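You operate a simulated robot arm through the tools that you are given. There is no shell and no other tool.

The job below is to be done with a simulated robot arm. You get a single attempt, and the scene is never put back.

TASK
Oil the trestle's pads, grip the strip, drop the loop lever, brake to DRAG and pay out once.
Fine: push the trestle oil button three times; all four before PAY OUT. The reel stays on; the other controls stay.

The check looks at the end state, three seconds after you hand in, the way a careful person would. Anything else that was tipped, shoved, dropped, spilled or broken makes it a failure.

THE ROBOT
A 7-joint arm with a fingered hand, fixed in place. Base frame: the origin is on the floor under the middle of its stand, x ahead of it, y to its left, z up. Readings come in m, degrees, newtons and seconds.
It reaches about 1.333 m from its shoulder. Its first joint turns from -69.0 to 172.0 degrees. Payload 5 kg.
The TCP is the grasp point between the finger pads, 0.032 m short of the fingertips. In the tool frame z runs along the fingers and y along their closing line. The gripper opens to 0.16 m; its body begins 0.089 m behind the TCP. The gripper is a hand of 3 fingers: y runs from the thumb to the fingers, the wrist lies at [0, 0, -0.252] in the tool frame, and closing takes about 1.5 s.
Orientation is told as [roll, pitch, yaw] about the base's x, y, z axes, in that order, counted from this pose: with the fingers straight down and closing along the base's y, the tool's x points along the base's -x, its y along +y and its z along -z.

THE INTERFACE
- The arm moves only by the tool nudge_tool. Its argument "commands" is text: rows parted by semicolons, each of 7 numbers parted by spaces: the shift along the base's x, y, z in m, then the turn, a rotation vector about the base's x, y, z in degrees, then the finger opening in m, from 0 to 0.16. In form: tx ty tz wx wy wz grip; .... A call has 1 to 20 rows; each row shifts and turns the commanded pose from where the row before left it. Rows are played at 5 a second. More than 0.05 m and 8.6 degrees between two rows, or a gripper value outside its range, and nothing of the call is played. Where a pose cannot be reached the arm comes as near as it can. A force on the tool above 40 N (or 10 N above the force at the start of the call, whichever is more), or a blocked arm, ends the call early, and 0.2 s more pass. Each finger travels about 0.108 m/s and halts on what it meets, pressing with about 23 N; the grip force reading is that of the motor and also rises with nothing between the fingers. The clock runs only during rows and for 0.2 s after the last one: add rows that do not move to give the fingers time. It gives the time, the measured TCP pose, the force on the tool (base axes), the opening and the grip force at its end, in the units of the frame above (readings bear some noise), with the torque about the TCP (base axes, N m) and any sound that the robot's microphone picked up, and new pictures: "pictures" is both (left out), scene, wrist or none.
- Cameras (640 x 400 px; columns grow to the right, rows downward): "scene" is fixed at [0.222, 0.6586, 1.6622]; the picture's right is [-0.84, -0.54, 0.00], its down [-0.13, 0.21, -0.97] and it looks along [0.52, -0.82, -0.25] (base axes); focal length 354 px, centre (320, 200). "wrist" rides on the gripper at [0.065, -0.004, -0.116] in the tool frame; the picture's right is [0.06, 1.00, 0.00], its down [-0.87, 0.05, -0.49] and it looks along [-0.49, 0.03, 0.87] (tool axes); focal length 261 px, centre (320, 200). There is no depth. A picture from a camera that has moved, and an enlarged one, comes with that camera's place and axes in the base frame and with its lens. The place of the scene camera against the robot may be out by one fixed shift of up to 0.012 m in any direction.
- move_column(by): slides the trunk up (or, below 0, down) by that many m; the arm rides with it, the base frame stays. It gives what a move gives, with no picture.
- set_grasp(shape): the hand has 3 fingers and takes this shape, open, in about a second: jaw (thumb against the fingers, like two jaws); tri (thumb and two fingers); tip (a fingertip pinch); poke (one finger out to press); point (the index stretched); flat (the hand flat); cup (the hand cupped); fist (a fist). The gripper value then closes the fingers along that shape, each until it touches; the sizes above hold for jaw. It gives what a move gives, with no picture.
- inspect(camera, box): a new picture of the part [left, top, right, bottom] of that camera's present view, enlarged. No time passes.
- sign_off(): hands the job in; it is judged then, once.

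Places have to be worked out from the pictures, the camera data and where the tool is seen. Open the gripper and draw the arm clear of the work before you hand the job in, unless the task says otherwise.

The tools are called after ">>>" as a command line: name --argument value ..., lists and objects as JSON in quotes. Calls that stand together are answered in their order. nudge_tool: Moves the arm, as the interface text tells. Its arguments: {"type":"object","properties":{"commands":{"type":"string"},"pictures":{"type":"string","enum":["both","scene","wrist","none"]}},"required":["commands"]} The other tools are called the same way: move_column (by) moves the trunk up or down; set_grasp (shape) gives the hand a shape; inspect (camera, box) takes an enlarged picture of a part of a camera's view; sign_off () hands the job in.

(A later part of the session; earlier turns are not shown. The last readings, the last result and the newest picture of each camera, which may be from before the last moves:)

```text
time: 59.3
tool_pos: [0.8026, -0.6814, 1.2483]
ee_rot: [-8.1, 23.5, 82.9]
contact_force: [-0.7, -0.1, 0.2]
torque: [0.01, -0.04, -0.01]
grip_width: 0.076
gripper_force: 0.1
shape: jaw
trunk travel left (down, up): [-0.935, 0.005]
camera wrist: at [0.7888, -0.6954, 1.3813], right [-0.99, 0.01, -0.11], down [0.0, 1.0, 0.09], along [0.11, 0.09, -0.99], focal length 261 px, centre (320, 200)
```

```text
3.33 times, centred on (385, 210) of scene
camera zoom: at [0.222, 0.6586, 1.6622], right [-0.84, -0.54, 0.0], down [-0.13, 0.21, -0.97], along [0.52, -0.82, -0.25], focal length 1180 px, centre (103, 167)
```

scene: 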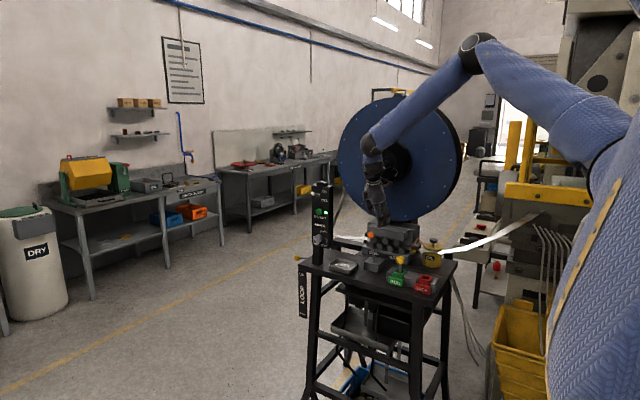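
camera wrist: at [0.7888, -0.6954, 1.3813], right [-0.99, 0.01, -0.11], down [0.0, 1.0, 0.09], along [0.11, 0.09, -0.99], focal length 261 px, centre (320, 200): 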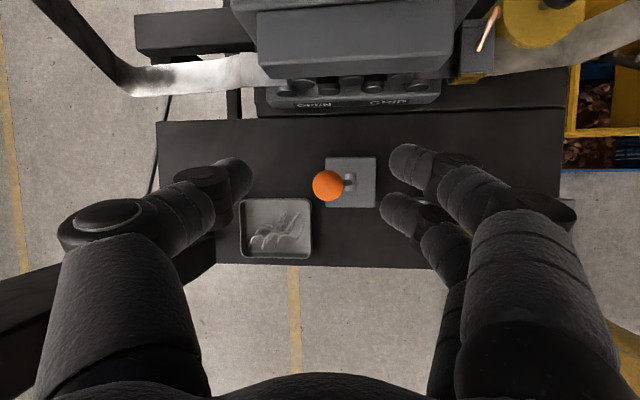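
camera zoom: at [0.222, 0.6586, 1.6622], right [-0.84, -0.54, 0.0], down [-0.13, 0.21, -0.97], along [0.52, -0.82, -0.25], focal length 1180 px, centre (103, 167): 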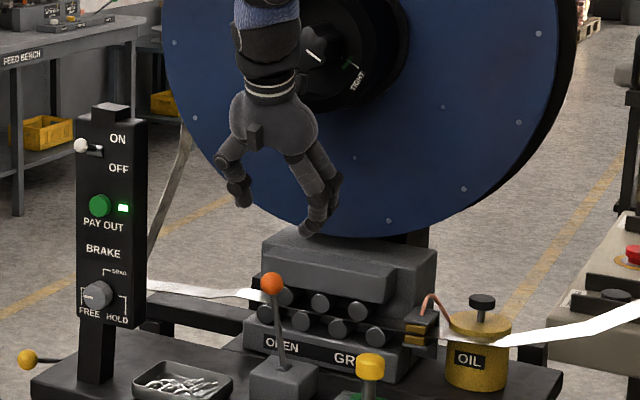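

The view is now straight down with the closing line along x: thumb on the +x side, fingers on −x, and the ball between them. I'll descend around it with a small −y shift.

>>> nudge_tool --commands "0 -0.002 -0.02 0 0 0 0.08; 0 -0.002 -0.02 0 0 0 0.08; 0 -0.002 -0.02 0 0 0 0.08; 0 -0.002 -0.02 0 0 0 0.08; 0 0 -0.02 0 0 0 0.08; 0 0 -0.018 0 0 0 0.08; 0 0 0 0 0 0 0.08" --pictures "wrist"

```text
time: 60.9
tool_pos: [0.8043, -0.691, 1.1294]
ee_rot: [-8.3, 23.5, 82.9]
contact_force: [-0.8, 0.9, 0.0]
torque: [0.04, -0.02, 0.0]
grip_width: 0.0762
gripper_force: 0.1
shape: jaw
trunk travel left (down, up): [-0.935, 0.005]
camera wrist: at [0.7901, -0.7045, 1.2619], right [-0.99, 0.01, -0.11], down [0.0, 1.0, 0.09], along [0.11, 0.09, -0.99], focal length 261 px, centre (320, 200)
```

wrist: 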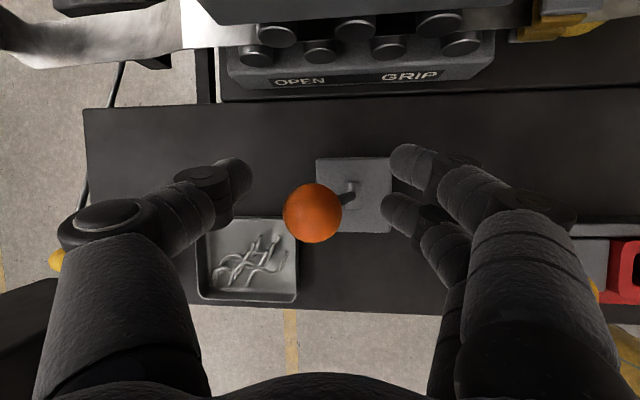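

The ball is centred at the TCP. I'll narrow slightly and drag toward −x in 1 cm steps, watching the force.

>>> nudge_tool --commands "0 0 0 0 0 0 0.055; 0 0 0 0 0 0 0.055; -0.01 0 0 0 0 0 0.055; -0.01 0 0 0 0 0 0.055; -0.01 0 0 0 0 0 0.055; -0.01 0 0 0 0 0 0.055; 0 0 0 0 0 0 0.055" --pictures "wrist"

>>> inspect --camera "scene" --box '[340, 190, 430, 270]'

```text
time: 62.5
tool_pos: [0.7637, -0.6909, 1.1297]
ee_rot: [-8.1, 23.5, 82.8]
contact_force: [0.7, 0.3, -0.7]
torque: [-0.03, 0.02, 0.03]
grip_width: 0.0529
gripper_force: 0.1
shape: jaw
trunk travel left (down, up): [-0.935, 0.005]
camera wrist: at [0.7504, -0.7042, 1.2618], right [-0.99, 0.01, -0.1], down [0.0, 1.0, 0.09], along [0.11, 0.09, -0.99], focal length 261 px, centre (320, 200)
```

wrist: 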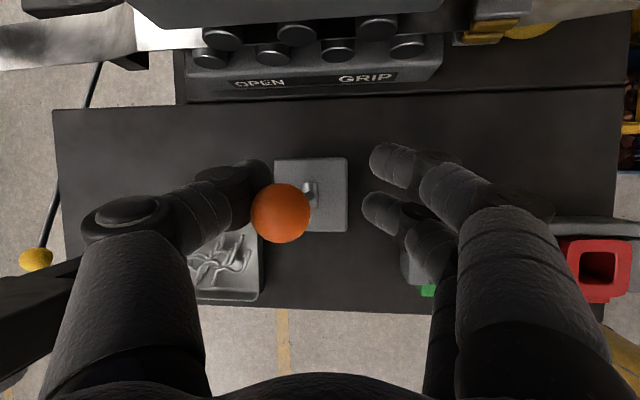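

```text
5.00 times, centred on (385, 230) of scene
camera zoom: at [0.222, 0.6586, 1.6622], right [-0.84, -0.54, 0.0], down [-0.13, 0.21, -0.97], along [0.52, -0.82, -0.25], focal length 1769 px, centre (-5, 50)
```

zoom: 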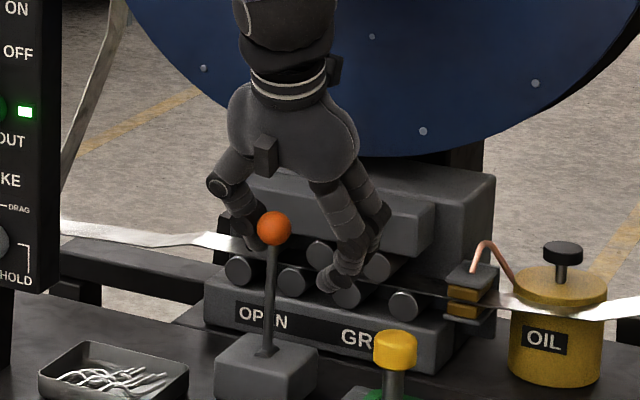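

The lever is about upright now, so I'll carry on toward GRIP.

>>> nudge_tool --commands "-0.01 0 0 0 0 0 0.055; -0.01 0 0 0 0 0 0.055; -0.01 0 0 0 0 0 0.055; -0.01 0 0 0 0 0 0.055; 0 0 0 0 0 0 0.055" --pictures "wrist"

>>> inspect --camera "scene" --box '[340, 190, 430, 270]'

```text
time: 63.7
tool_pos: [0.7253, -0.6903, 1.1288]
ee_rot: [-8.3, 23.5, 82.9]
contact_force: [-0.4, -0.5, -0.3]
torque: [0.02, 0.03, 0.0]
grip_width: 0.0528
gripper_force: 0.1
shape: jaw
trunk travel left (down, up): [-0.935, 0.005]
camera wrist: at [0.7115, -0.7034, 1.2621], right [-0.99, 0.01, -0.11], down [0.0, 1.0, 0.09], along [0.11, 0.09, -0.99], focal length 261 px, centre (320, 200)
```

wrist: 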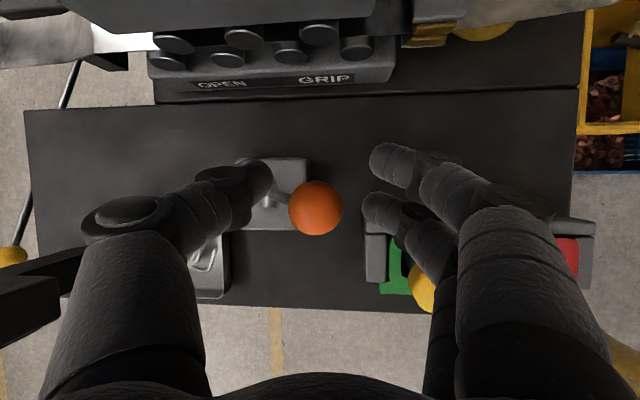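

```text
5.00 times, centred on (385, 230) of scene
camera zoom: at [0.222, 0.6586, 1.6622], right [-0.84, -0.54, 0.0], down [-0.13, 0.21, -0.97], along [0.52, -0.82, -0.25], focal length 1769 px, centre (-5, 50)
```

zoom: 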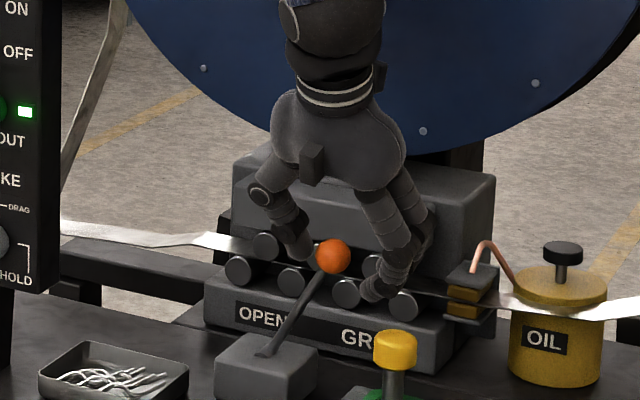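

The lever snapped over to GRIP; the ball is at x≈0.728, the mirror of its start position. I'll lift the hand straight off.

>>> nudge_tool --commands "0 0 0 0 0 0 0.07; 0 0 0.02 0 0 0 0.07; 0 0 0.02 0 0 0 0.07; 0 0 0.02 0 0 0 0.07; 0 0.005 0.02 0 0 0 0.07; 0 0.01 0.02 0 0 0 0.07; 0 0.02 0.01 0 0 0 0.07; 0 0.02 0 0 0 0 0.07; 0 0 0 0 0 0 0.07" --pictures "both"

>>> inspect --camera "scene" --box '[290, 170, 430, 300]'

```text
time: 65.7
tool_pos: [0.7242, -0.6353, 1.239]
ee_rot: [-8.2, 23.5, 82.9]
contact_force: [0.1, -0.5, -0.5]
torque: [0.01, 0.04, 0.01]
grip_width: 0.0661
gripper_force: 0.1
shape: jaw
trunk travel left (down, up): [-0.935, 0.005]
camera wrist: at [0.711, -0.6491, 1.3722], right [-0.99, 0.01, -0.11], down [0.0, 1.0, 0.09], along [0.11, 0.09, -0.99], focal length 261 px, centre (320, 200)
```

scene: 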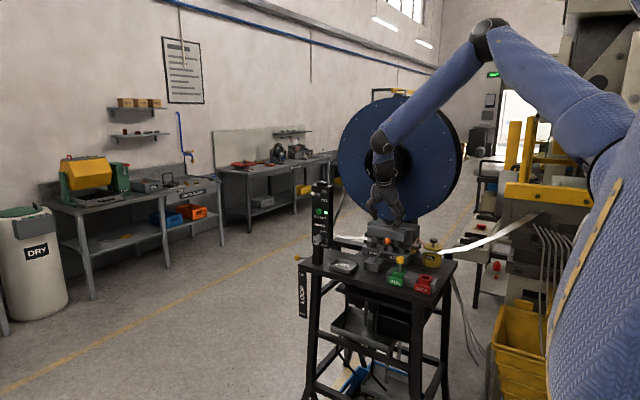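
wrist: 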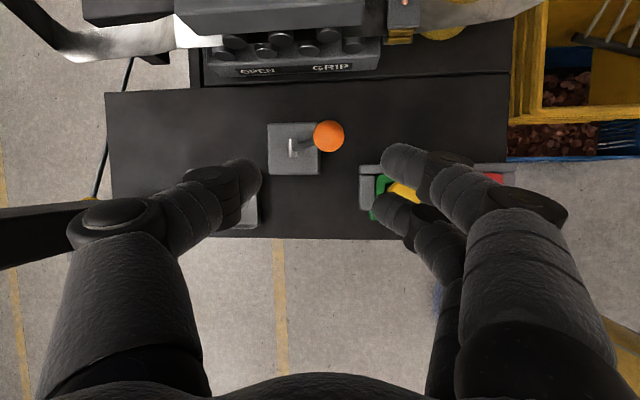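

```text
3.08 times, centred on (360, 235) of scene
camera zoom: at [0.222, 0.6586, 1.6622], right [-0.84, -0.54, 0.0], down [-0.13, 0.21, -0.97], along [0.52, -0.82, -0.25], focal length 1089 px, centre (197, 92)
```

zoom: 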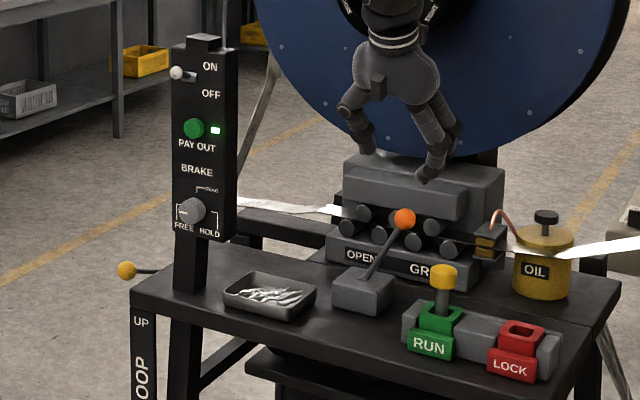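

Grip is done and nothing else moved. Next is the LOOP lever at about (1.157, −0.605, 0.968), and I need a closer look at it first. I'll back out to +y, then go along x in front of the post.

>>> nudge_tool --commands "0 0.04 0 0 0 0 0.07; 0 0.04 0 0 0 0 0.07; 0 0.04 0 0 0 0 0.07; 0 0.04 0 0 0 0 0.07; 0.03 0.03 0 0 0 0 0.07; 0.04 0 0 0 0 0 0.07; 0.04 0 0 0 0 0 0.07; 0.04 0 0 0 0 0 0.07; 0 0 0 0 0 0 0.07" --pictures "both"

```text
time: 67.7
tool_pos: [0.8753, -0.4452, 1.2412]
ee_rot: [-8.2, 23.5, 83.0]
contact_force: [0.0, -0.8, 0.5]
torque: [0.01, 0.01, -0.01]
grip_width: 0.0664
gripper_force: 0.0
shape: jaw
trunk travel left (down, up): [-0.935, 0.005]
camera wrist: at [0.8614, -0.4587, 1.3741], right [-0.99, 0.01, -0.11], down [0.0, 1.0, 0.09], along [0.11, 0.09, -0.99], focal length 261 px, centre (320, 200)
```

scene: 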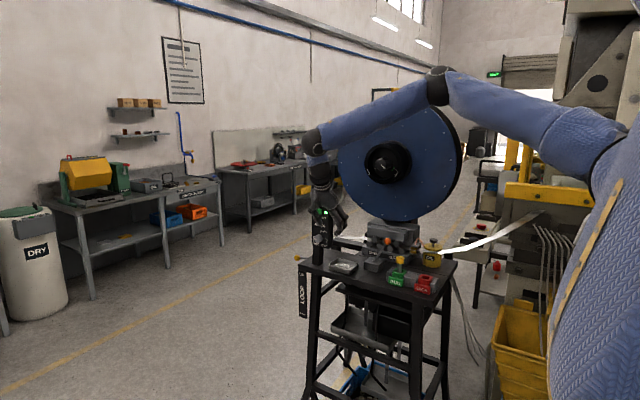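
wrist: 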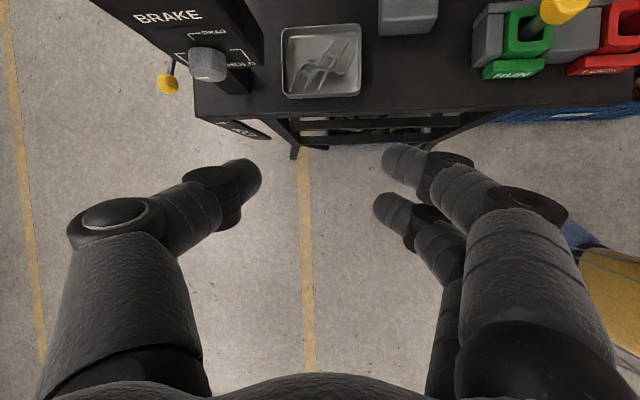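

The view shows the panel face and the loop ball. I'll enlarge that area.

>>> inspect --camera "wrist" --box '[90, 0, 330, 160]'

>>> inspect --camera "scene" --box '[285, 230, 365, 330]'

```text
2.50 times, centred on (210, 80) of wrist
camera zoom: at [0.8614, -0.4587, 1.3741], right [-0.99, 0.01, -0.11], down [0.0, 1.0, 0.09], along [0.11, 0.09, -0.99], focal length 652 px, centre (595, 500)
```

zoom: 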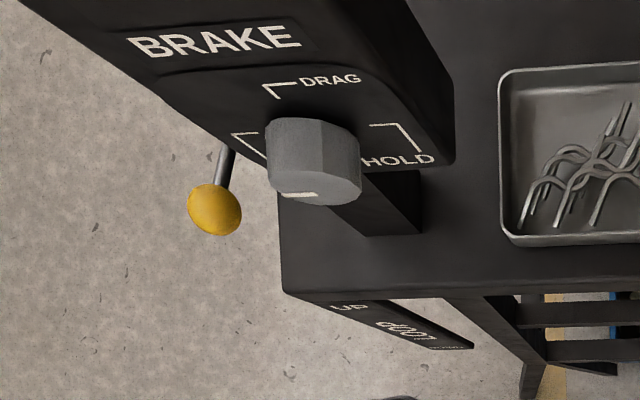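

```text
4.00 times, centred on (325, 280) of scene
camera zoom: at [0.222, 0.6586, 1.6622], right [-0.84, -0.54, 0.0], down [-0.13, 0.21, -0.97], along [0.52, -0.82, -0.25], focal length 1416 px, centre (300, -120)
```

zoom: 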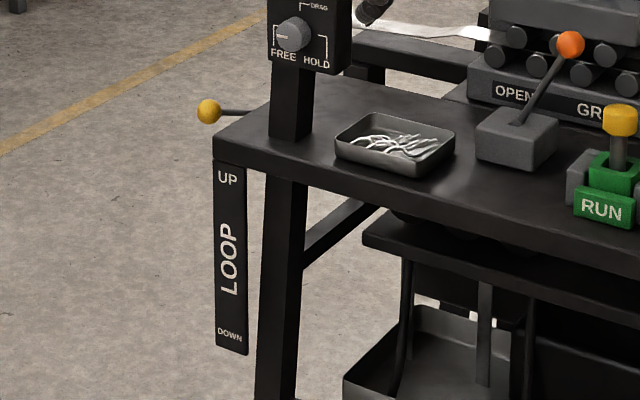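

The loop rod runs along y at x≈1.147, rising about 20° to the ball. DOWN should therefore put the ball near z≈0.77, beside the table's +x end. I'll grip the ball with the closing line along x, so first I'll level the hand slightly and move outward to test reach.

>>> nudge_tool --commands "0.02 0.03 0 -4 4 0 0.07; 0.03 0.02 0 -4 4 0 0.07; 0.04 0 0 0 0 0 0.07; 0.04 0 0 0 0 0 0.07; 0 0 0 0 0 0 0.07" --pictures "both"

```text
time: 68.9
tool_pos: [0.8784, -0.5029, 1.2585]
ee_rot: [-2.4, 29.7, 86.8]
contact_force: [0.3, -0.3, -0.6]
torque: [0.05, -0.01, 0.02]
grip_width: 0.0666
gripper_force: 0.1
shape: jaw
out of reach, approached as far as the arm can: row 1, 2, 3, 4
trunk travel left (down, up): [-0.935, 0.005]
camera wrist: at [0.8781, -0.5034, 1.3927], right [-1.0, -0.02, 0.0], down [-0.02, 1.0, -0.01], along [0.01, -0.01, -1.0], focal length 261 px, centre (320, 200)
```

scene: 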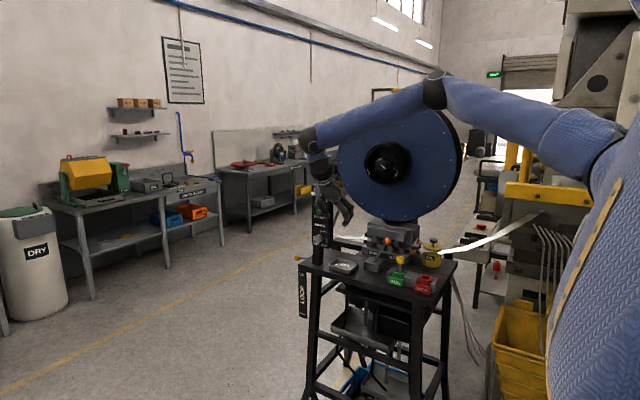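
wrist: 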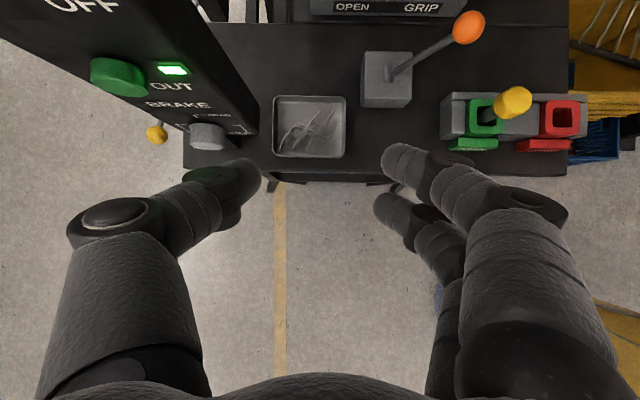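

The hand's yaw is too far round for this side. I'll turn it back about its own axis while moving +y away from the post; for the loop ball I'll press down with a tripod of fingertips instead.

>>> nudge_tool --commands "0 0.02 0 0.2 -4 -6.9 0.07; 0 0.02 0 0.2 -4 -6.9 0.07; 0 0.02 0 0.2 -4 -6.9 0.07; 0 0.02 0 0.2 -4 -6.9 0.07; 0 0.01 0 0.2 -4 -6.9 0.07; 0 0 0 0 0 0 0.07" --pictures "wrist"

```text
time: 70.3
tool_pos: [0.8445, -0.458, 1.2383]
ee_rot: [-21.3, 20.4, 43.8]
contact_force: [0.0, -0.2, -0.5]
torque: [-0.02, -0.01, -0.01]
grip_width: 0.0664
gripper_force: 0.1
shape: jaw
out of reach, approached as far as the arm can: row 1, 2, 3, 4, 5
trunk travel left (down, up): [-0.935, 0.005]
camera wrist: at [0.8014, -0.4473, 1.364], right [-0.78, 0.55, -0.32], down [0.54, 0.83, 0.11], along [0.32, -0.09, -0.94], focal length 261 px, centre (320, 200)
```

wrist: 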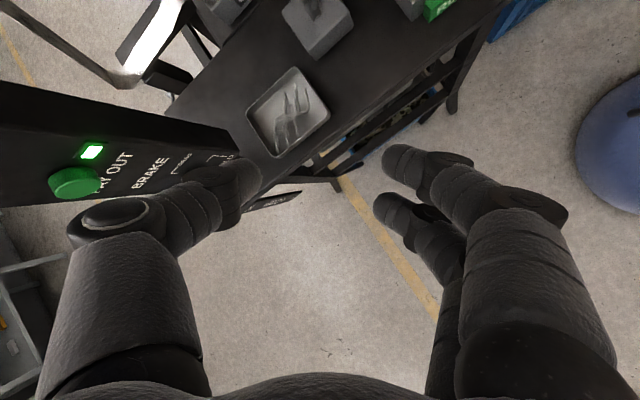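

Still flagged. I'll probe which directions are free from here with one small +y move and one yaw step.

>>> nudge_tool --commands "0 0.02 0 0 0 0 0.07; 0 0 0 0 0 0 0.07" --pictures "none"

>>> nudge_tool --commands "0 0 0 0 0 -6 0.07; 0 0 0 0 0 0 0.07" --pictures "none"

>>> nudge_tool --commands "0 0 0.02 0 0 0 0.07; 0 0 0 0 0 0 0.07" --pictures "none"

```text
time: 70.9
tool_pos: [0.8375, -0.4485, 1.234]
ee_rot: [-21.1, 20.1, 43.9]
contact_force: [-0.3, 0.5, -0.8]
torque: [-0.03, 0.01, 0.03]
grip_width: 0.0663
gripper_force: 0.1
shape: jaw
out of reach, approached as far as the arm can: row 1
trunk travel left (down, up): [-0.935, 0.005]
```

```text
time: 71.5
tool_pos: [0.8276, -0.462, 1.2274]
ee_rot: [-21.2, 20.0, 37.8]
contact_force: [-0.6, -0.5, 0.1]
torque: [0.01, 0.0, -0.01]
grip_width: 0.0663
gripper_force: 0.1
shape: jaw
out of reach, approached as far as the arm can: row 1
trunk travel left (down, up): [-0.935, 0.005]
```

```text
time: 72.1
tool_pos: [0.8224, -0.4681, 1.2434]
ee_rot: [-21.2, 20.3, 37.8]
contact_force: [0.0, 0.4, -0.9]
torque: [0.01, -0.01, 0.02]
grip_width: 0.0666
gripper_force: 0.0
shape: jaw
out of reach, approached as far as the arm can: row 1
trunk travel left (down, up): [-0.935, 0.005]
```

The wrist seems limited when the hand doesn't point outward along the forearm. I'll tilt the tool to point more toward +x/−y, which is also the approach I want for the loop ball.

>>> nudge_tool --commands "0 0.01 0 -6.3 -4.2 2.5 0.07; 0 0.01 0 -6.3 -4.2 2.5 0.07; 0 0.01 0 -6.3 -4.2 2.5 0.07; 0 0 0 0 0 0 0.07" --pictures "both"

```text
time: 73.1
tool_pos: [0.7989, -0.5198, 1.232]
ee_rot: [-44.7, 20.9, 37.4]
contact_force: [0.7, -0.1, -0.8]
torque: [0.0, -0.03, 0.04]
grip_width: 0.0664
gripper_force: 0.1
shape: jaw
out of reach, approached as far as the arm can: row 1, 2, 3
trunk travel left (down, up): [-0.935, 0.005]
camera wrist: at [0.7273, -0.4774, 1.3363], right [-0.68, 0.38, -0.63], down [0.5, 0.87, -0.02], along [0.54, -0.33, -0.77], focal length 261 px, centre (320, 200)
```

scene: 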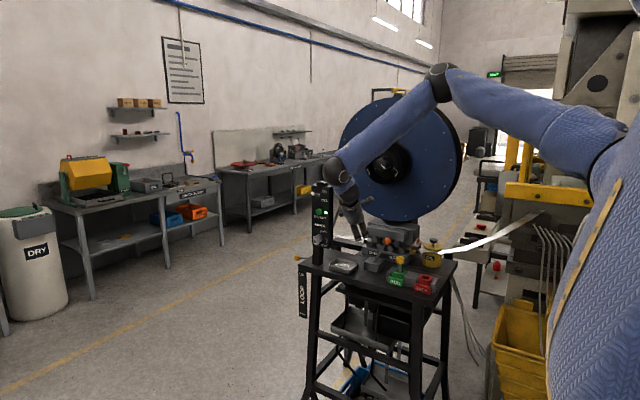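
wrist: 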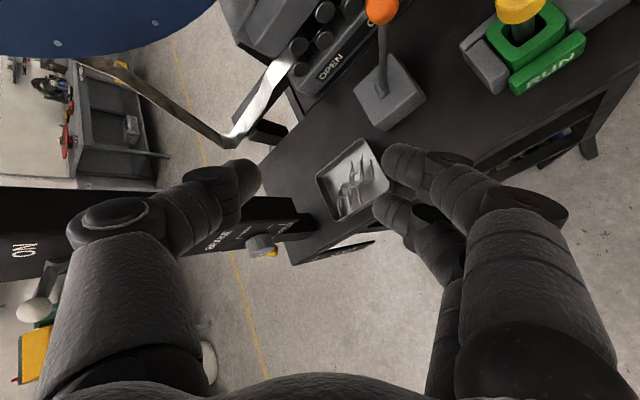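

That orientation isn't favoured while the elbow is bent this much. I'll go back to pointing outward (+x and down) and move +y, then extend along x, where the arm is straighter.

>>> nudge_tool --commands "0 0.02 0 5.5 -2.9 5 0.07; 0 0.02 0 5.5 -2.9 5 0.07; 0 0.02 0 5.5 -2.9 5 0.07; 0 0.02 0 5.5 -2.9 5 0.07; 0 0.01 0 2.7 -1.5 2.5 0.07; 0 0 0 0 0 0 0.07" --pictures "none"

```text
time: 74.5
tool_pos: [0.8001, -0.4308, 1.2324]
ee_rot: [-39.1, -4.9, 60.3]
contact_force: [0.6, -0.2, 0.6]
torque: [-0.04, 0.01, 0.02]
grip_width: 0.0663
gripper_force: 0.2
shape: jaw
trunk travel left (down, up): [-0.935, 0.005]
```

Reachable now. I'll extend in +x in front of the post, well clear of the panel.

>>> nudge_tool --commands "0.03 0.004 0 0 0 0 0.07; 0.03 0.004 0 0 0 0 0.07; 0.03 0.004 0 0 0 0 0.07; 0.03 0.004 0 0 0 0 0.07; 0.03 0.004 0 0 0 0 0.07; 0.03 0.004 0 0 0 0 0.07; 0.03 0.004 0 0 0 0 0.07; 0 0 0 0 0 0 0.07" --pictures "both"

```text
time: 76.3
tool_pos: [1.0072, -0.4034, 1.2306]
ee_rot: [-39.0, -5.1, 60.1]
contact_force: [0.4, -0.2, -0.8]
torque: [0.01, 0.03, 0.02]
grip_width: 0.0664
gripper_force: 0.0
shape: jaw
trunk travel left (down, up): [-0.935, 0.005]
camera wrist: at [0.9111, -0.4329, 1.3197], right [-0.68, 0.38, -0.63], down [0.11, 0.9, 0.42], along [0.73, 0.21, -0.65], focal length 261 px, centre (320, 200)
```

scene: 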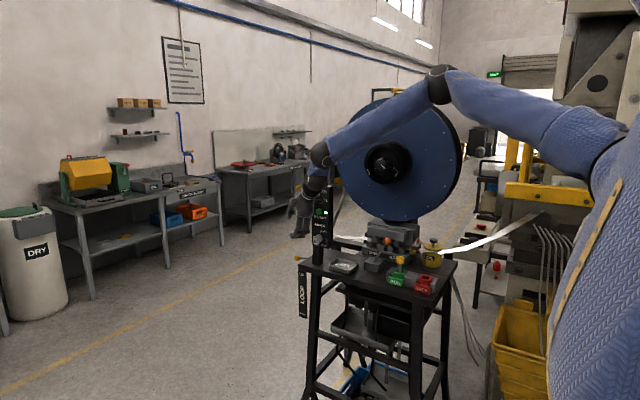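
wrist: 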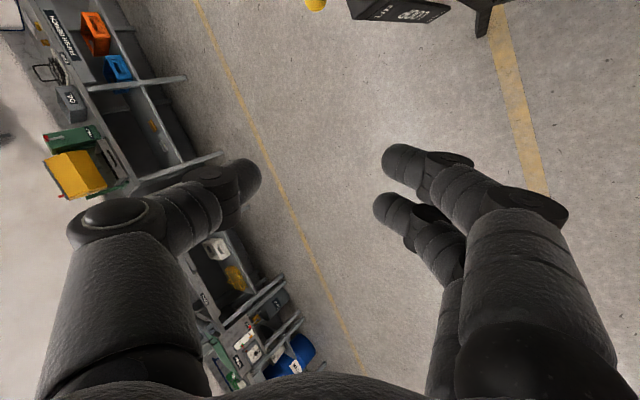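

Extended with no trouble. For the lower loop lever I'll bring the trunk down 0.22 m (the hand is clear in front of the table), then look.

>>> move_column --by -0.2

>>> nudge_tool --commands "0.02 0 0 -4 -2 -4 0.07; 0.02 0 0 -4 -2 -4 0.07; 0 0 0 0 0 0 0.07" --pictures "both"

```text
time: 78.4
tool_pos: [1.0078, -0.4031, 1.0312]
ee_rot: [-39.0, -4.9, 60.0]
contact_force: [0.2, 0.5, 0.2]
torque: [-0.01, -0.01, 0.03]
grip_width: 0.0664
gripper_force: 0.0
shape: jaw
trunk travel left (down, up): [-0.735, 0.205]
```

```text
time: 79.2
tool_pos: [1.0108, -0.4328, 1.057]
ee_rot: [-46.7, -0.6, 52.5]
contact_force: [0.3, -0.8, -1.4]
torque: [-0.01, -0.03, -0.01]
grip_width: 0.0664
gripper_force: 0.0
shape: jaw
out of reach, approached as far as the arm can: row 1, 2
trunk travel left (down, up): [-0.735, 0.205]
camera wrist: at [0.9064, -0.4368, 1.1408], right [-0.58, 0.37, -0.73], down [0.21, 0.93, 0.31], along [0.79, 0.02, -0.61], focal length 261 px, centre (320, 200)
```

scene: 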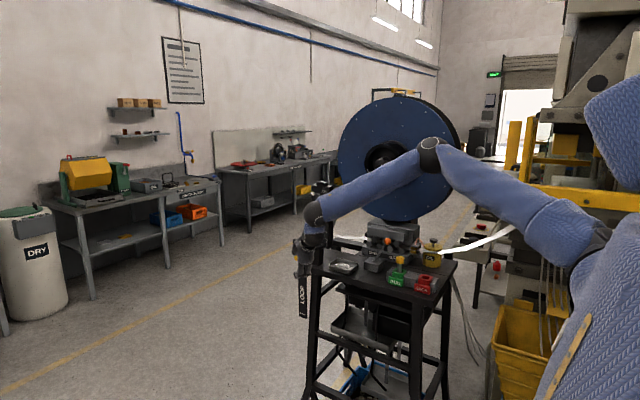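
wrist: 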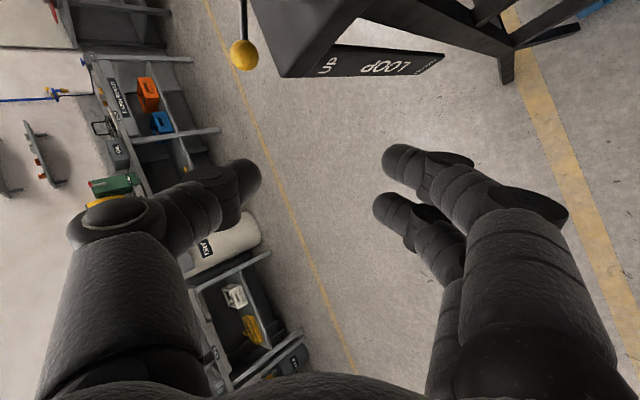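

The loop ball and plate are now clearly visible, but turning that way hits a limit. I'll look closely at the arm's wrist joints to understand which rotation is free.

>>> inspect --camera "scene" --box '[280, 120, 460, 300]'

>>> inspect --camera "wrist" --box '[180, 0, 480, 160]'

```text
2.22 times, centred on (370, 210) of scene
camera zoom: at [0.222, 0.6586, 1.6622], right [-0.84, -0.54, 0.0], down [-0.13, 0.21, -0.97], along [0.52, -0.82, -0.25], focal length 786 px, centre (209, 178)
```

zoom: 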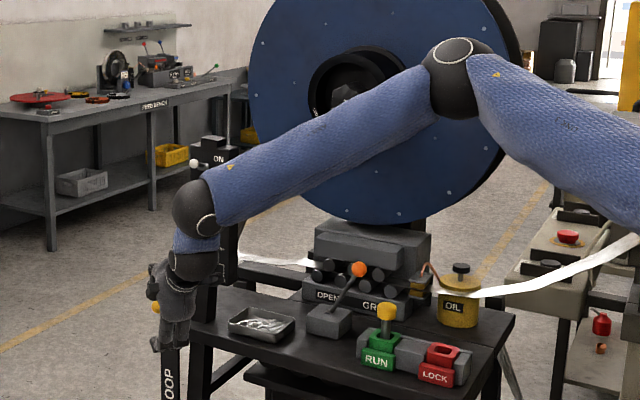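

```text
2.13 times, centred on (330, 80) of wrist
camera zoom: at [0.9064, -0.4368, 1.1408], right [-0.58, 0.37, -0.73], down [0.21, 0.93, 0.31], along [0.79, 0.02, -0.61], focal length 556 px, centre (299, 456)
```

zoom: 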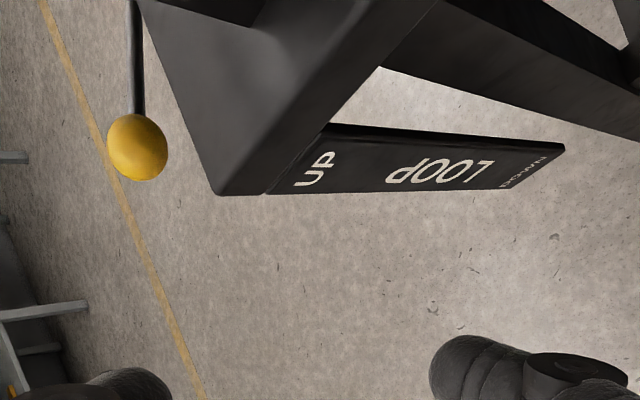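

The last joint looks like a roll about the tool axis that is near its limit on one side. I'll roll the hand the favourable way first (about 40° in place), then see.

>>> nudge_tool --commands "0 0 0 -4.7 3.5 5.5 0.07; 0 0 0 -4.7 3.5 5.5 0.07; 0 0 0 -4.7 3.5 5.5 0.07; 0 0 0 -4.7 3.5 5.5 0.07; 0 0 0 -4.7 3.5 5.5 0.07; 0 0 0 0 0 0 0.07" --pictures "none"

```text
time: 80.6
tool_pos: [1.0096, -0.4313, 1.0581]
ee_rot: [-39.5, 27.6, 82.5]
contact_force: [0.9, 0.2, -1.2]
torque: [-0.01, 0.01, -0.01]
grip_width: 0.0665
gripper_force: 0.1
shape: jaw
trunk travel left (down, up): [-0.735, 0.205]
```

No flags. Now I'll swing the heading toward −y in steps.

>>> nudge_tool --commands "0.01 0 0 0 0 -8 0.07; 0.01 0 0 0 0 -8 0.07; 0 0 0 0 0 0 0.07" --pictures "none"

>>> nudge_tool --commands "0.01 0 0 0 0 -8 0.07; 0 0 0 0 0 0 0.07" --pictures "both"

```text
time: 81.4
tool_pos: [0.9764, -0.4752, 1.0936]
ee_rot: [-39.6, 27.4, 66.5]
contact_force: [-0.5, 0.0, -0.4]
torque: [-0.03, 0.0, -0.05]
grip_width: 0.0665
gripper_force: 0.1
shape: jaw
out of reach, approached as far as the arm can: row 1, 2
trunk travel left (down, up): [-0.735, 0.205]
```

```text
time: 82.0
tool_pos: [0.9587, -0.4985, 1.1086]
ee_rot: [-39.5, 27.4, 58.7]
contact_force: [-0.8, 0.2, 0.7]
torque: [-0.04, 0.03, 0.0]
grip_width: 0.0662
gripper_force: 0.0
shape: jaw
out of reach, approached as far as the arm can: row 1
trunk travel left (down, up): [-0.735, 0.205]
camera wrist: at [0.8897, -0.4765, 1.2217], right [-0.84, 0.1, -0.54], down [0.18, 0.98, -0.09], along [0.51, -0.18, -0.84], focal length 261 px, centre (320, 200)
```

scene: 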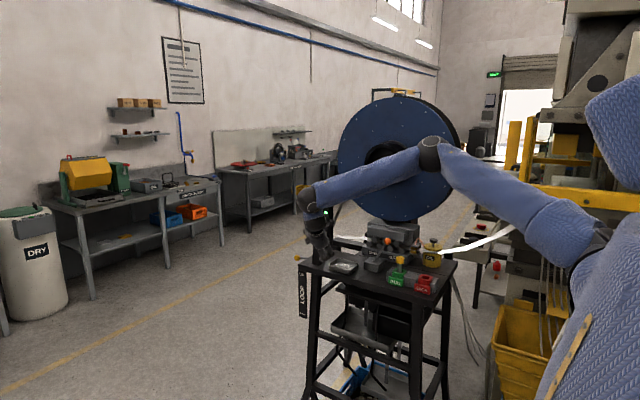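
wrist: 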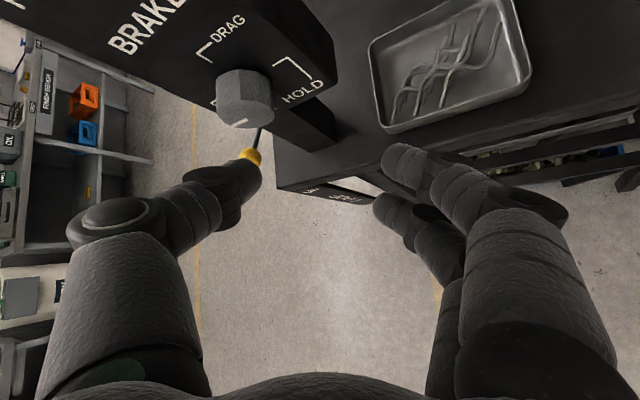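

I worked out that the elbow sits toward −y, so the hand can only point to −y once the arm is more extended. The thumb is also close to the brake knob here. I'll retreat by turning the heading back and moving +y.

>>> nudge_tool --commands "-0.005 0.015 0 0 0 8 0.07; 0 0.02 0 0 0 8 0.07; 0 0.015 0 0 0 8 0.07; 0 0 0 0 0 0 0.07" --pictures "none"

```text
time: 83.0
tool_pos: [0.9526, -0.4492, 1.1094]
ee_rot: [-39.5, 27.8, 82.3]
contact_force: [0.3, 1.0, 0.7]
torque: [-0.02, -0.02, -0.02]
grip_width: 0.0664
gripper_force: 0.0
shape: jaw
trunk travel left (down, up): [-0.735, 0.205]
```

Clear of the knob. Now I'll extend in +x to about (1.10, −0.43, 1.05).

>>> nudge_tool --commands "0.03 0.004 -0.01 0 0 0 0.07; 0.03 0.004 -0.01 0 0 0 0.07; 0.03 0.004 -0.01 0 0 0 0.07; 0.03 0.004 -0.01 0 0 0 0.07; 0.03 0.004 -0.01 0 0 0 0.07; 0 0 0 0 0 0 0.07" --pictures "both"

```text
time: 84.4
tool_pos: [1.0514, -0.4625, 1.0893]
ee_rot: [-39.6, 27.6, 82.4]
contact_force: [0.0, -0.2, 0.1]
torque: [-0.04, -0.02, -0.02]
grip_width: 0.0664
gripper_force: 0.2
shape: jaw
out of reach, approached as far as the arm can: row 3, 4, 5
trunk travel left (down, up): [-0.735, 0.205]
camera wrist: at [0.9789, -0.4693, 1.2028], right [-0.81, -0.25, -0.54], down [-0.23, 0.97, -0.1], along [0.54, 0.04, -0.84], focal length 261 px, centre (320, 200)
```

scene: 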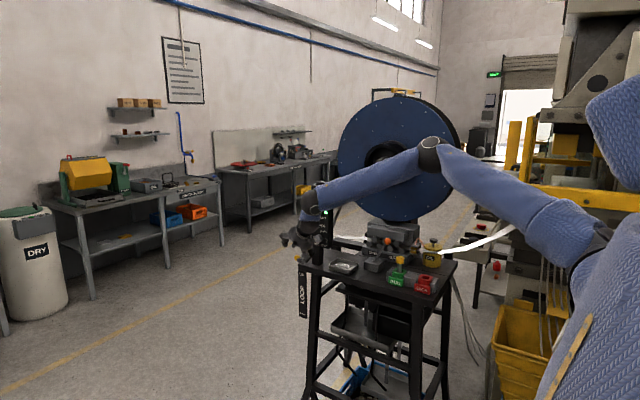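
wrist: 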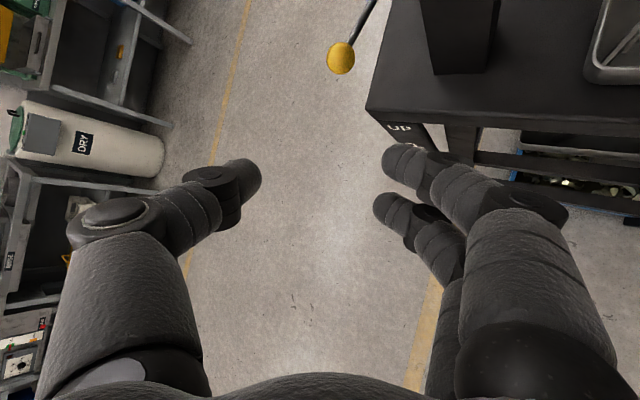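

I estimate the forearm roll is near its limit in this elbow-out posture, but it should ease once the arm is extended. I'll point the hand more toward +x/down, close the fingers, then extend further out past the table's end.

>>> nudge_tool --commands "0 0.005 0.01 6.3 1 4.8 0; 0 0.005 0.01 6.3 1 4.8 0; 0 0.005 0 6.3 1 4.8 0; 0 0 0 0 0 0 0" --pictures "none"

```text
time: 85.4
tool_pos: [1.05, -0.4455, 1.1094]
ee_rot: [-36.5, 8.8, 97.9]
contact_force: [0.5, 0.4, -0.3]
torque: [-0.02, 0.03, -0.03]
grip_width: 0.0
gripper_force: 23.1
shape: jaw
trunk travel left (down, up): [-0.735, 0.205]
```

No flags. Now I'll extend in +x in small steps.

>>> nudge_tool --commands "0.025 0 0 0 0 0 0; 0.025 0 0 0 0 0 0; 0.025 0 0 0 0 0 0; 0.025 0 0 0 0 0 0; 0.025 0 0 0 0 0 0; 0 0 0 0 0 0 0" --pictures "both"

```text
time: 86.8
tool_pos: [1.1384, -0.4542, 1.1197]
ee_rot: [-36.5, 8.8, 97.9]
contact_force: [0.1, -0.1, 0.5]
torque: [0.04, 0.0, -0.04]
grip_width: 0.0001
gripper_force: 23.1
shape: jaw
out of reach, approached as far as the arm can: row 4, 5
trunk travel left (down, up): [-0.735, 0.205]
camera wrist: at [1.0806, -0.5134, 1.2253], right [-0.77, -0.26, -0.58], down [-0.46, 0.86, 0.23], along [0.44, 0.44, -0.79], focal length 261 px, centre (320, 200)
```

scene: 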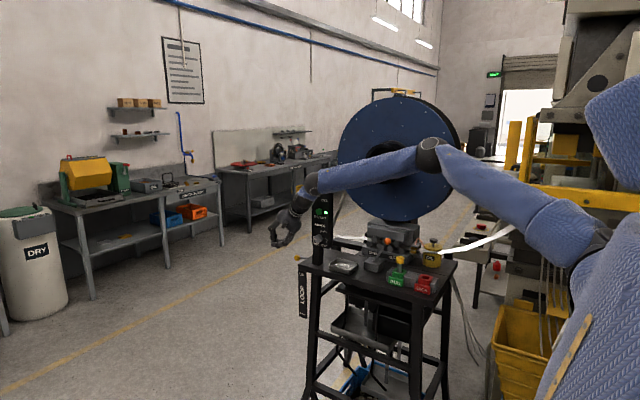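
wrist: 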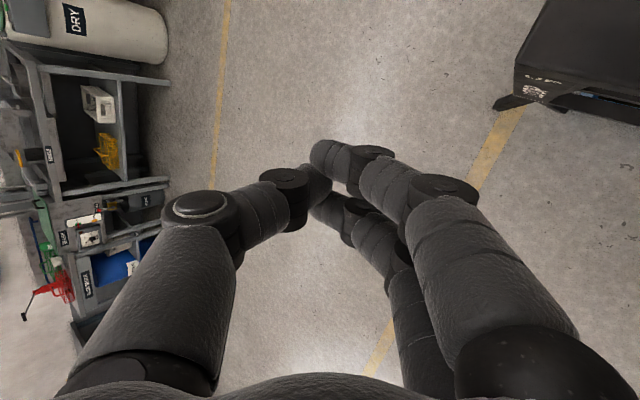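

It stopped at x≈1.138 with the elbow apparently fixed. I'll probe other directions: a step down, then a step −y.

>>> nudge_tool --commands "0 0 -0.02 0 0 0 0; 0 0 -0.02 0 0 0 0; 0 0 0 0 0 0 0" --pictures "none"

>>> nudge_tool --commands "0.02 0 0 0 0 0 0; 0 0 0 0 0 0 0" --pictures "none"

>>> nudge_tool --commands "0 -0.02 0 0 0 0 0; 0 0 0 0 0 0 0" --pictures "scene"

```text
time: 87.6
tool_pos: [1.1255, -0.4564, 1.0831]
ee_rot: [-36.5, 8.7, 97.9]
contact_force: [0.0, 0.0, -0.5]
torque: [0.0, 0.01, -0.02]
grip_width: 0.0
gripper_force: 23.0
shape: jaw
out of reach, approached as far as the arm can: row 1, 2
trunk travel left (down, up): [-0.735, 0.205]
```

```text
time: 88.2
tool_pos: [1.1278, -0.4589, 1.087]
ee_rot: [-36.5, 8.8, 97.9]
contact_force: [-0.2, -0.2, 0.5]
torque: [-0.02, -0.02, 0.01]
grip_width: 0.0001
gripper_force: 23.2
shape: jaw
out of reach, approached as far as the arm can: row 1
trunk travel left (down, up): [-0.735, 0.205]
```

```text
time: 88.8
tool_pos: [1.1268, -0.479, 1.0864]
ee_rot: [-36.4, 8.8, 97.9]
contact_force: [0.8, 0.5, 0.1]
torque: [0.02, 0.0, 0.0]
grip_width: 0.0
gripper_force: 23.4
shape: jaw
trunk travel left (down, up): [-0.735, 0.205]
```

scene: 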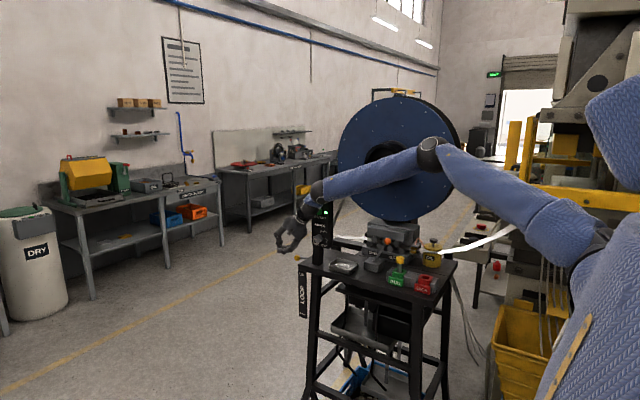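

Moving −y is free, but outward is not. I'll zoom in on the arm to measure the shoulder, elbow and wrist positions more accurately.

>>> inspect --camera "scene" --box '[260, 100, 640, 340]'

>>> inspect --camera "scene" --box '[480, 80, 640, 340]'

```text
1.67 times, centred on (450, 220) of scene
camera zoom: at [0.222, 0.6586, 1.6622], right [-0.84, -0.54, 0.0], down [-0.13, 0.21, -0.97], along [0.52, -0.82, -0.25], focal length 590 px, centre (103, 167)
```

zoom: 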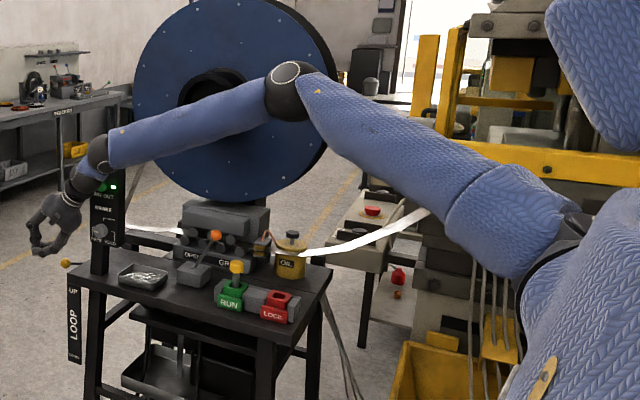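

```text
1.54 times, centred on (560, 210) of scene
camera zoom: at [0.222, 0.6586, 1.6622], right [-0.84, -0.54, 0.0], down [-0.13, 0.21, -0.97], along [0.52, -0.82, -0.25], focal length 544 px, centre (-49, 185)
```

zoom: 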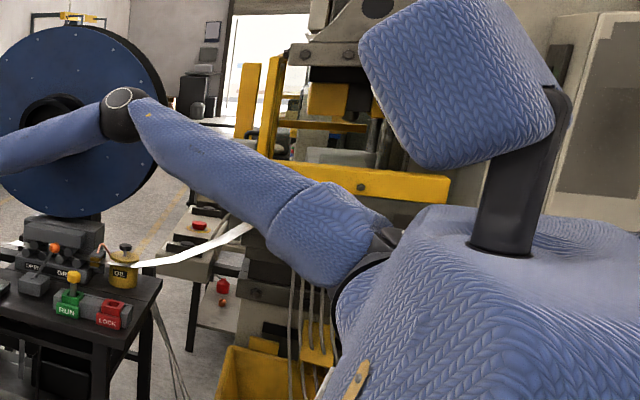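

The elbow seems stuck while the wrist only swings around it. I'll test whether the hand roll is what blocks outward motion: first roll a bit one way, then try +x.

>>> nudge_tool --commands "0 0 0 -4.8 0.3 6.4 0; 0 0 0 -4.8 0.3 6.4 0; 0.02 0 0 0 0 0 0; 0 0 0 0 0 0 0" --pictures "none"

>>> nudge_tool --commands "0 0 0 0 -6 0 0; 0 0 0 0 -6 0 0; 0.02 0 0 0 0 0 0; 0 0 0 0 0 0 0" --pictures "none"

```text
time: 89.8
tool_pos: [1.1346, -0.4816, 1.0913]
ee_rot: [-33.4, 17.9, 111.4]
contact_force: [0.5, -0.6, 0.3]
torque: [0.0, -0.01, 0.0]
grip_width: 0.0
gripper_force: 23.2
shape: jaw
out of reach, approached as far as the arm can: row 3
trunk travel left (down, up): [-0.735, 0.205]
```

```text
time: 90.8
tool_pos: [1.1528, -0.4834, 1.0936]
ee_rot: [-45.5, 22.0, 107.2]
contact_force: [0.3, -0.8, 0.0]
torque: [-0.03, -0.02, 0.05]
grip_width: 0.0002
gripper_force: 23.3
shape: jaw
trunk travel left (down, up): [-0.735, 0.205]
```

Tilting the hand outward frees the motion. I'll test the arm's real reach here in free space by aligning the hand more with the forearm and stepping out.

>>> nudge_tool --commands "0 0 0 0 -8 0 0; 0 0 0 0 -6 0 0; 0.025 0 0 0 0 0 0; 0.025 0 0 0 0 0 0; 0.025 0 0 0 0 0 0; 0.025 0 0 0 0 0 0; 0 0 0 0 0 0 0" --pictures "scene"

```text
time: 92.4
tool_pos: [1.1929, -0.4879, 1.1303]
ee_rot: [-60.2, 25.4, 101.3]
contact_force: [0.3, -0.4, -0.4]
torque: [-0.01, 0.02, 0.02]
grip_width: 0.0001
gripper_force: 23.0
shape: jaw
out of reach, approached as far as the arm can: row 3, 4, 5, 6
trunk travel left (down, up): [-0.735, 0.205]
```

scene: 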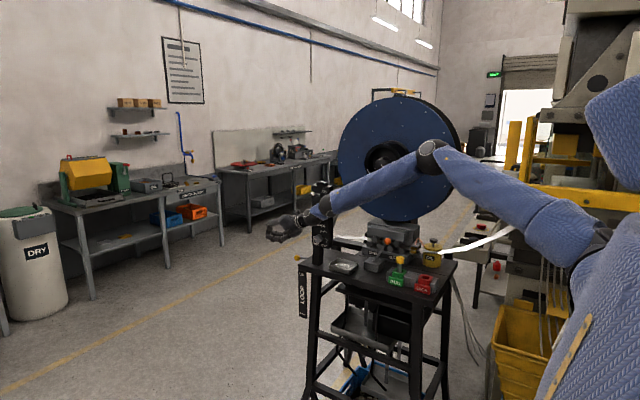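

The elbow appears pinned by shoulder limits, which caps forward reach. Before planning around that, I'll check whether the elbow can come inward when the hand works more to the left, in open space.

>>> nudge_tool --commands "-0.04 0.03 0 0 0 0 0; -0.04 0.03 0 0 0 0 0; -0.04 0.03 0 0 0 0 0; -0.04 0.03 0 0 0 0 0; -0.03 0.04 0 0 0 0 0; 0 0.045 0 0 0 0 0; 0 0.045 0 0 0 0 0; 0 0.045 0 0 0 0 0; 0 0.045 0 0 0 0 0; 0 0 0 0 0 0 0" --pictures "scene"

```text
time: 94.6
tool_pos: [0.9909, -0.1715, 1.1403]
ee_rot: [-60.2, 25.3, 101.4]
contact_force: [0.7, -0.4, -0.7]
torque: [0.0, -0.01, 0.01]
grip_width: 0.0
gripper_force: 23.0
shape: jaw
out of reach, approached as far as the arm can: row 9
trunk travel left (down, up): [-0.735, 0.205]
```

scene: 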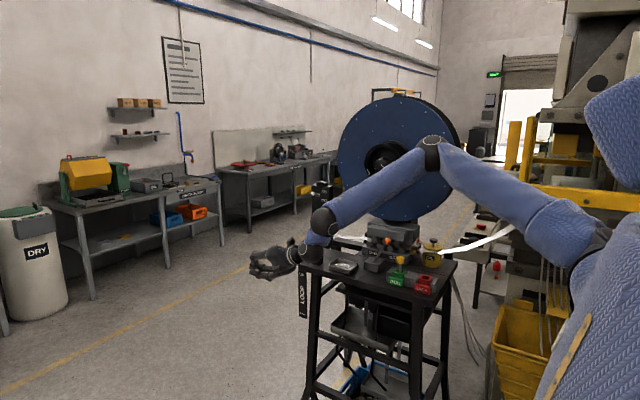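

The elbow stays pinned even here, so forward reach really is limited and the hand can only come at the loop ball past the table's front corner. I'll roll the hand so its camera is on top and the fingers are to the inside, still in open space.

>>> nudge_tool --commands "0 -0.02 0 -7.1 0.3 3.6 0; 0 -0.02 0 -7.1 0.3 3.6 0; 0 -0.02 0 -7.1 0.3 3.6 0; 0 -0.02 0 -7.1 0.3 3.6 0; 0 -0.02 0 -7.1 0.3 3.6 0; 0 -0.02 0 -7.1 0.3 3.6 0; 0 0 0 -7.1 0.3 3.6 0; 0 0 0 0 0 0 0" --pictures "wrist"

```text
time: 96.4
tool_pos: [0.9906, -0.2915, 1.1416]
ee_rot: [-11.0, 62.8, 165.3]
contact_force: [0.1, -0.1, 0.3]
torque: [0.04, -0.02, 0.02]
grip_width: 0.0001
gripper_force: 22.7
shape: jaw
trunk travel left (down, up): [-0.735, 0.205]
camera wrist: at [0.9168, -0.2919, 1.2529], right [-0.06, -1.0, -0.03], down [-0.83, 0.06, -0.56], along [0.56, 0.0, -0.83], focal length 261 px, centre (320, 200)
```

wrist: 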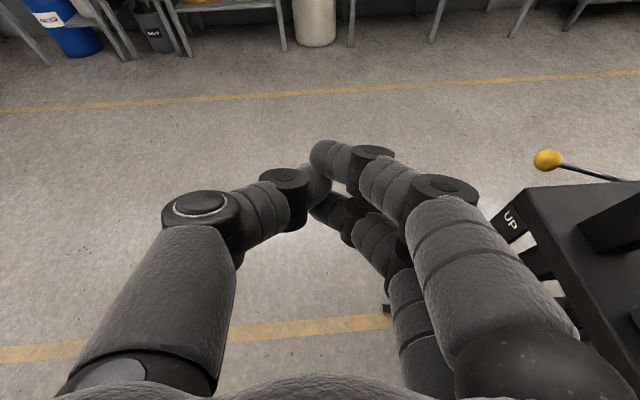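

Now the camera looks outward the right way up and shows the loop lever. I'll enlarge that part.

>>> inspect --camera "wrist" --box '[480, 120, 640, 280]'

```text
2.50 times, centred on (560, 200) of wrist
camera zoom: at [0.9168, -0.2919, 1.2529], right [-0.06, -1.0, -0.03], down [-0.83, 0.06, -0.56], along [0.56, 0.0, -0.83], focal length 652 px, centre (-280, 200)
```

zoom: 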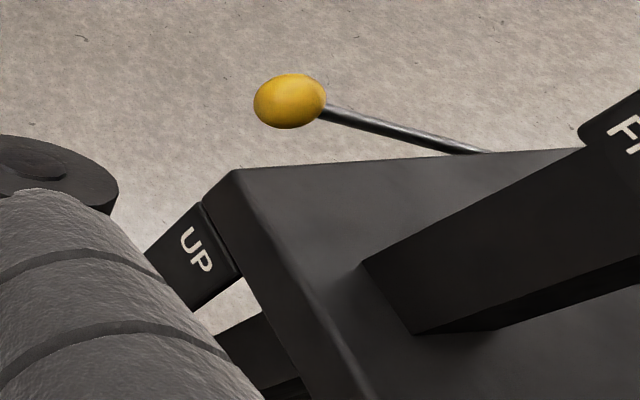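

I'll now tilt the hand down and toward the ball while moving in, keeping above the table and in front of the panel.

>>> nudge_tool --commands "0.016 -0.03 0 -2.7 4.8 -5.8 0; 0.016 -0.03 0 -2.7 4.8 -5.8 0; 0.016 -0.03 0 -2.7 4.8 -5.8 0; 0.016 -0.03 0 -2.7 4.8 -5.8 0; 0 0 0 0 0 0 0" --pictures "both"

```text
time: 97.6
tool_pos: [1.046, -0.4174, 1.1474]
ee_rot: [15.7, 46.8, 164.1]
contact_force: [-0.7, 0.1, 0.0]
torque: [0.03, 0.02, 0.01]
grip_width: 0.0
gripper_force: 22.9
shape: jaw
out of reach, approached as far as the arm can: row 4
trunk travel left (down, up): [-0.735, 0.205]
camera wrist: at [1.0206, -0.3748, 1.272], right [-0.41, -0.88, 0.23], down [-0.89, 0.34, -0.3], along [0.19, -0.33, -0.93], focal length 261 px, centre (320, 200)
```

scene: 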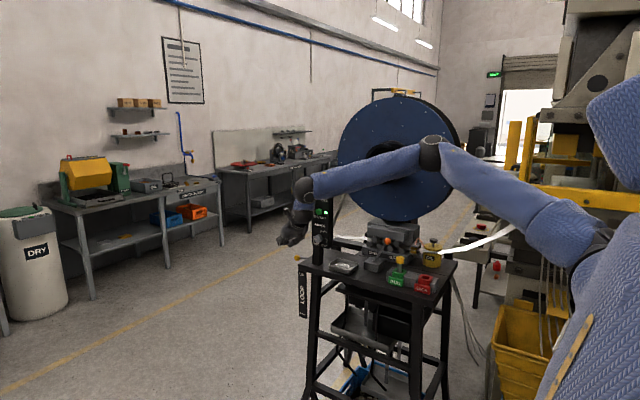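
wrist: 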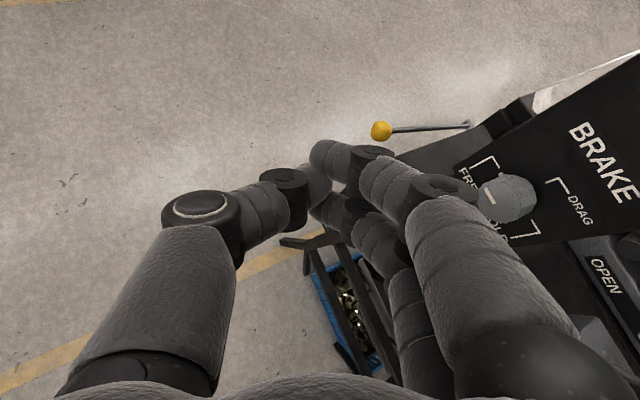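

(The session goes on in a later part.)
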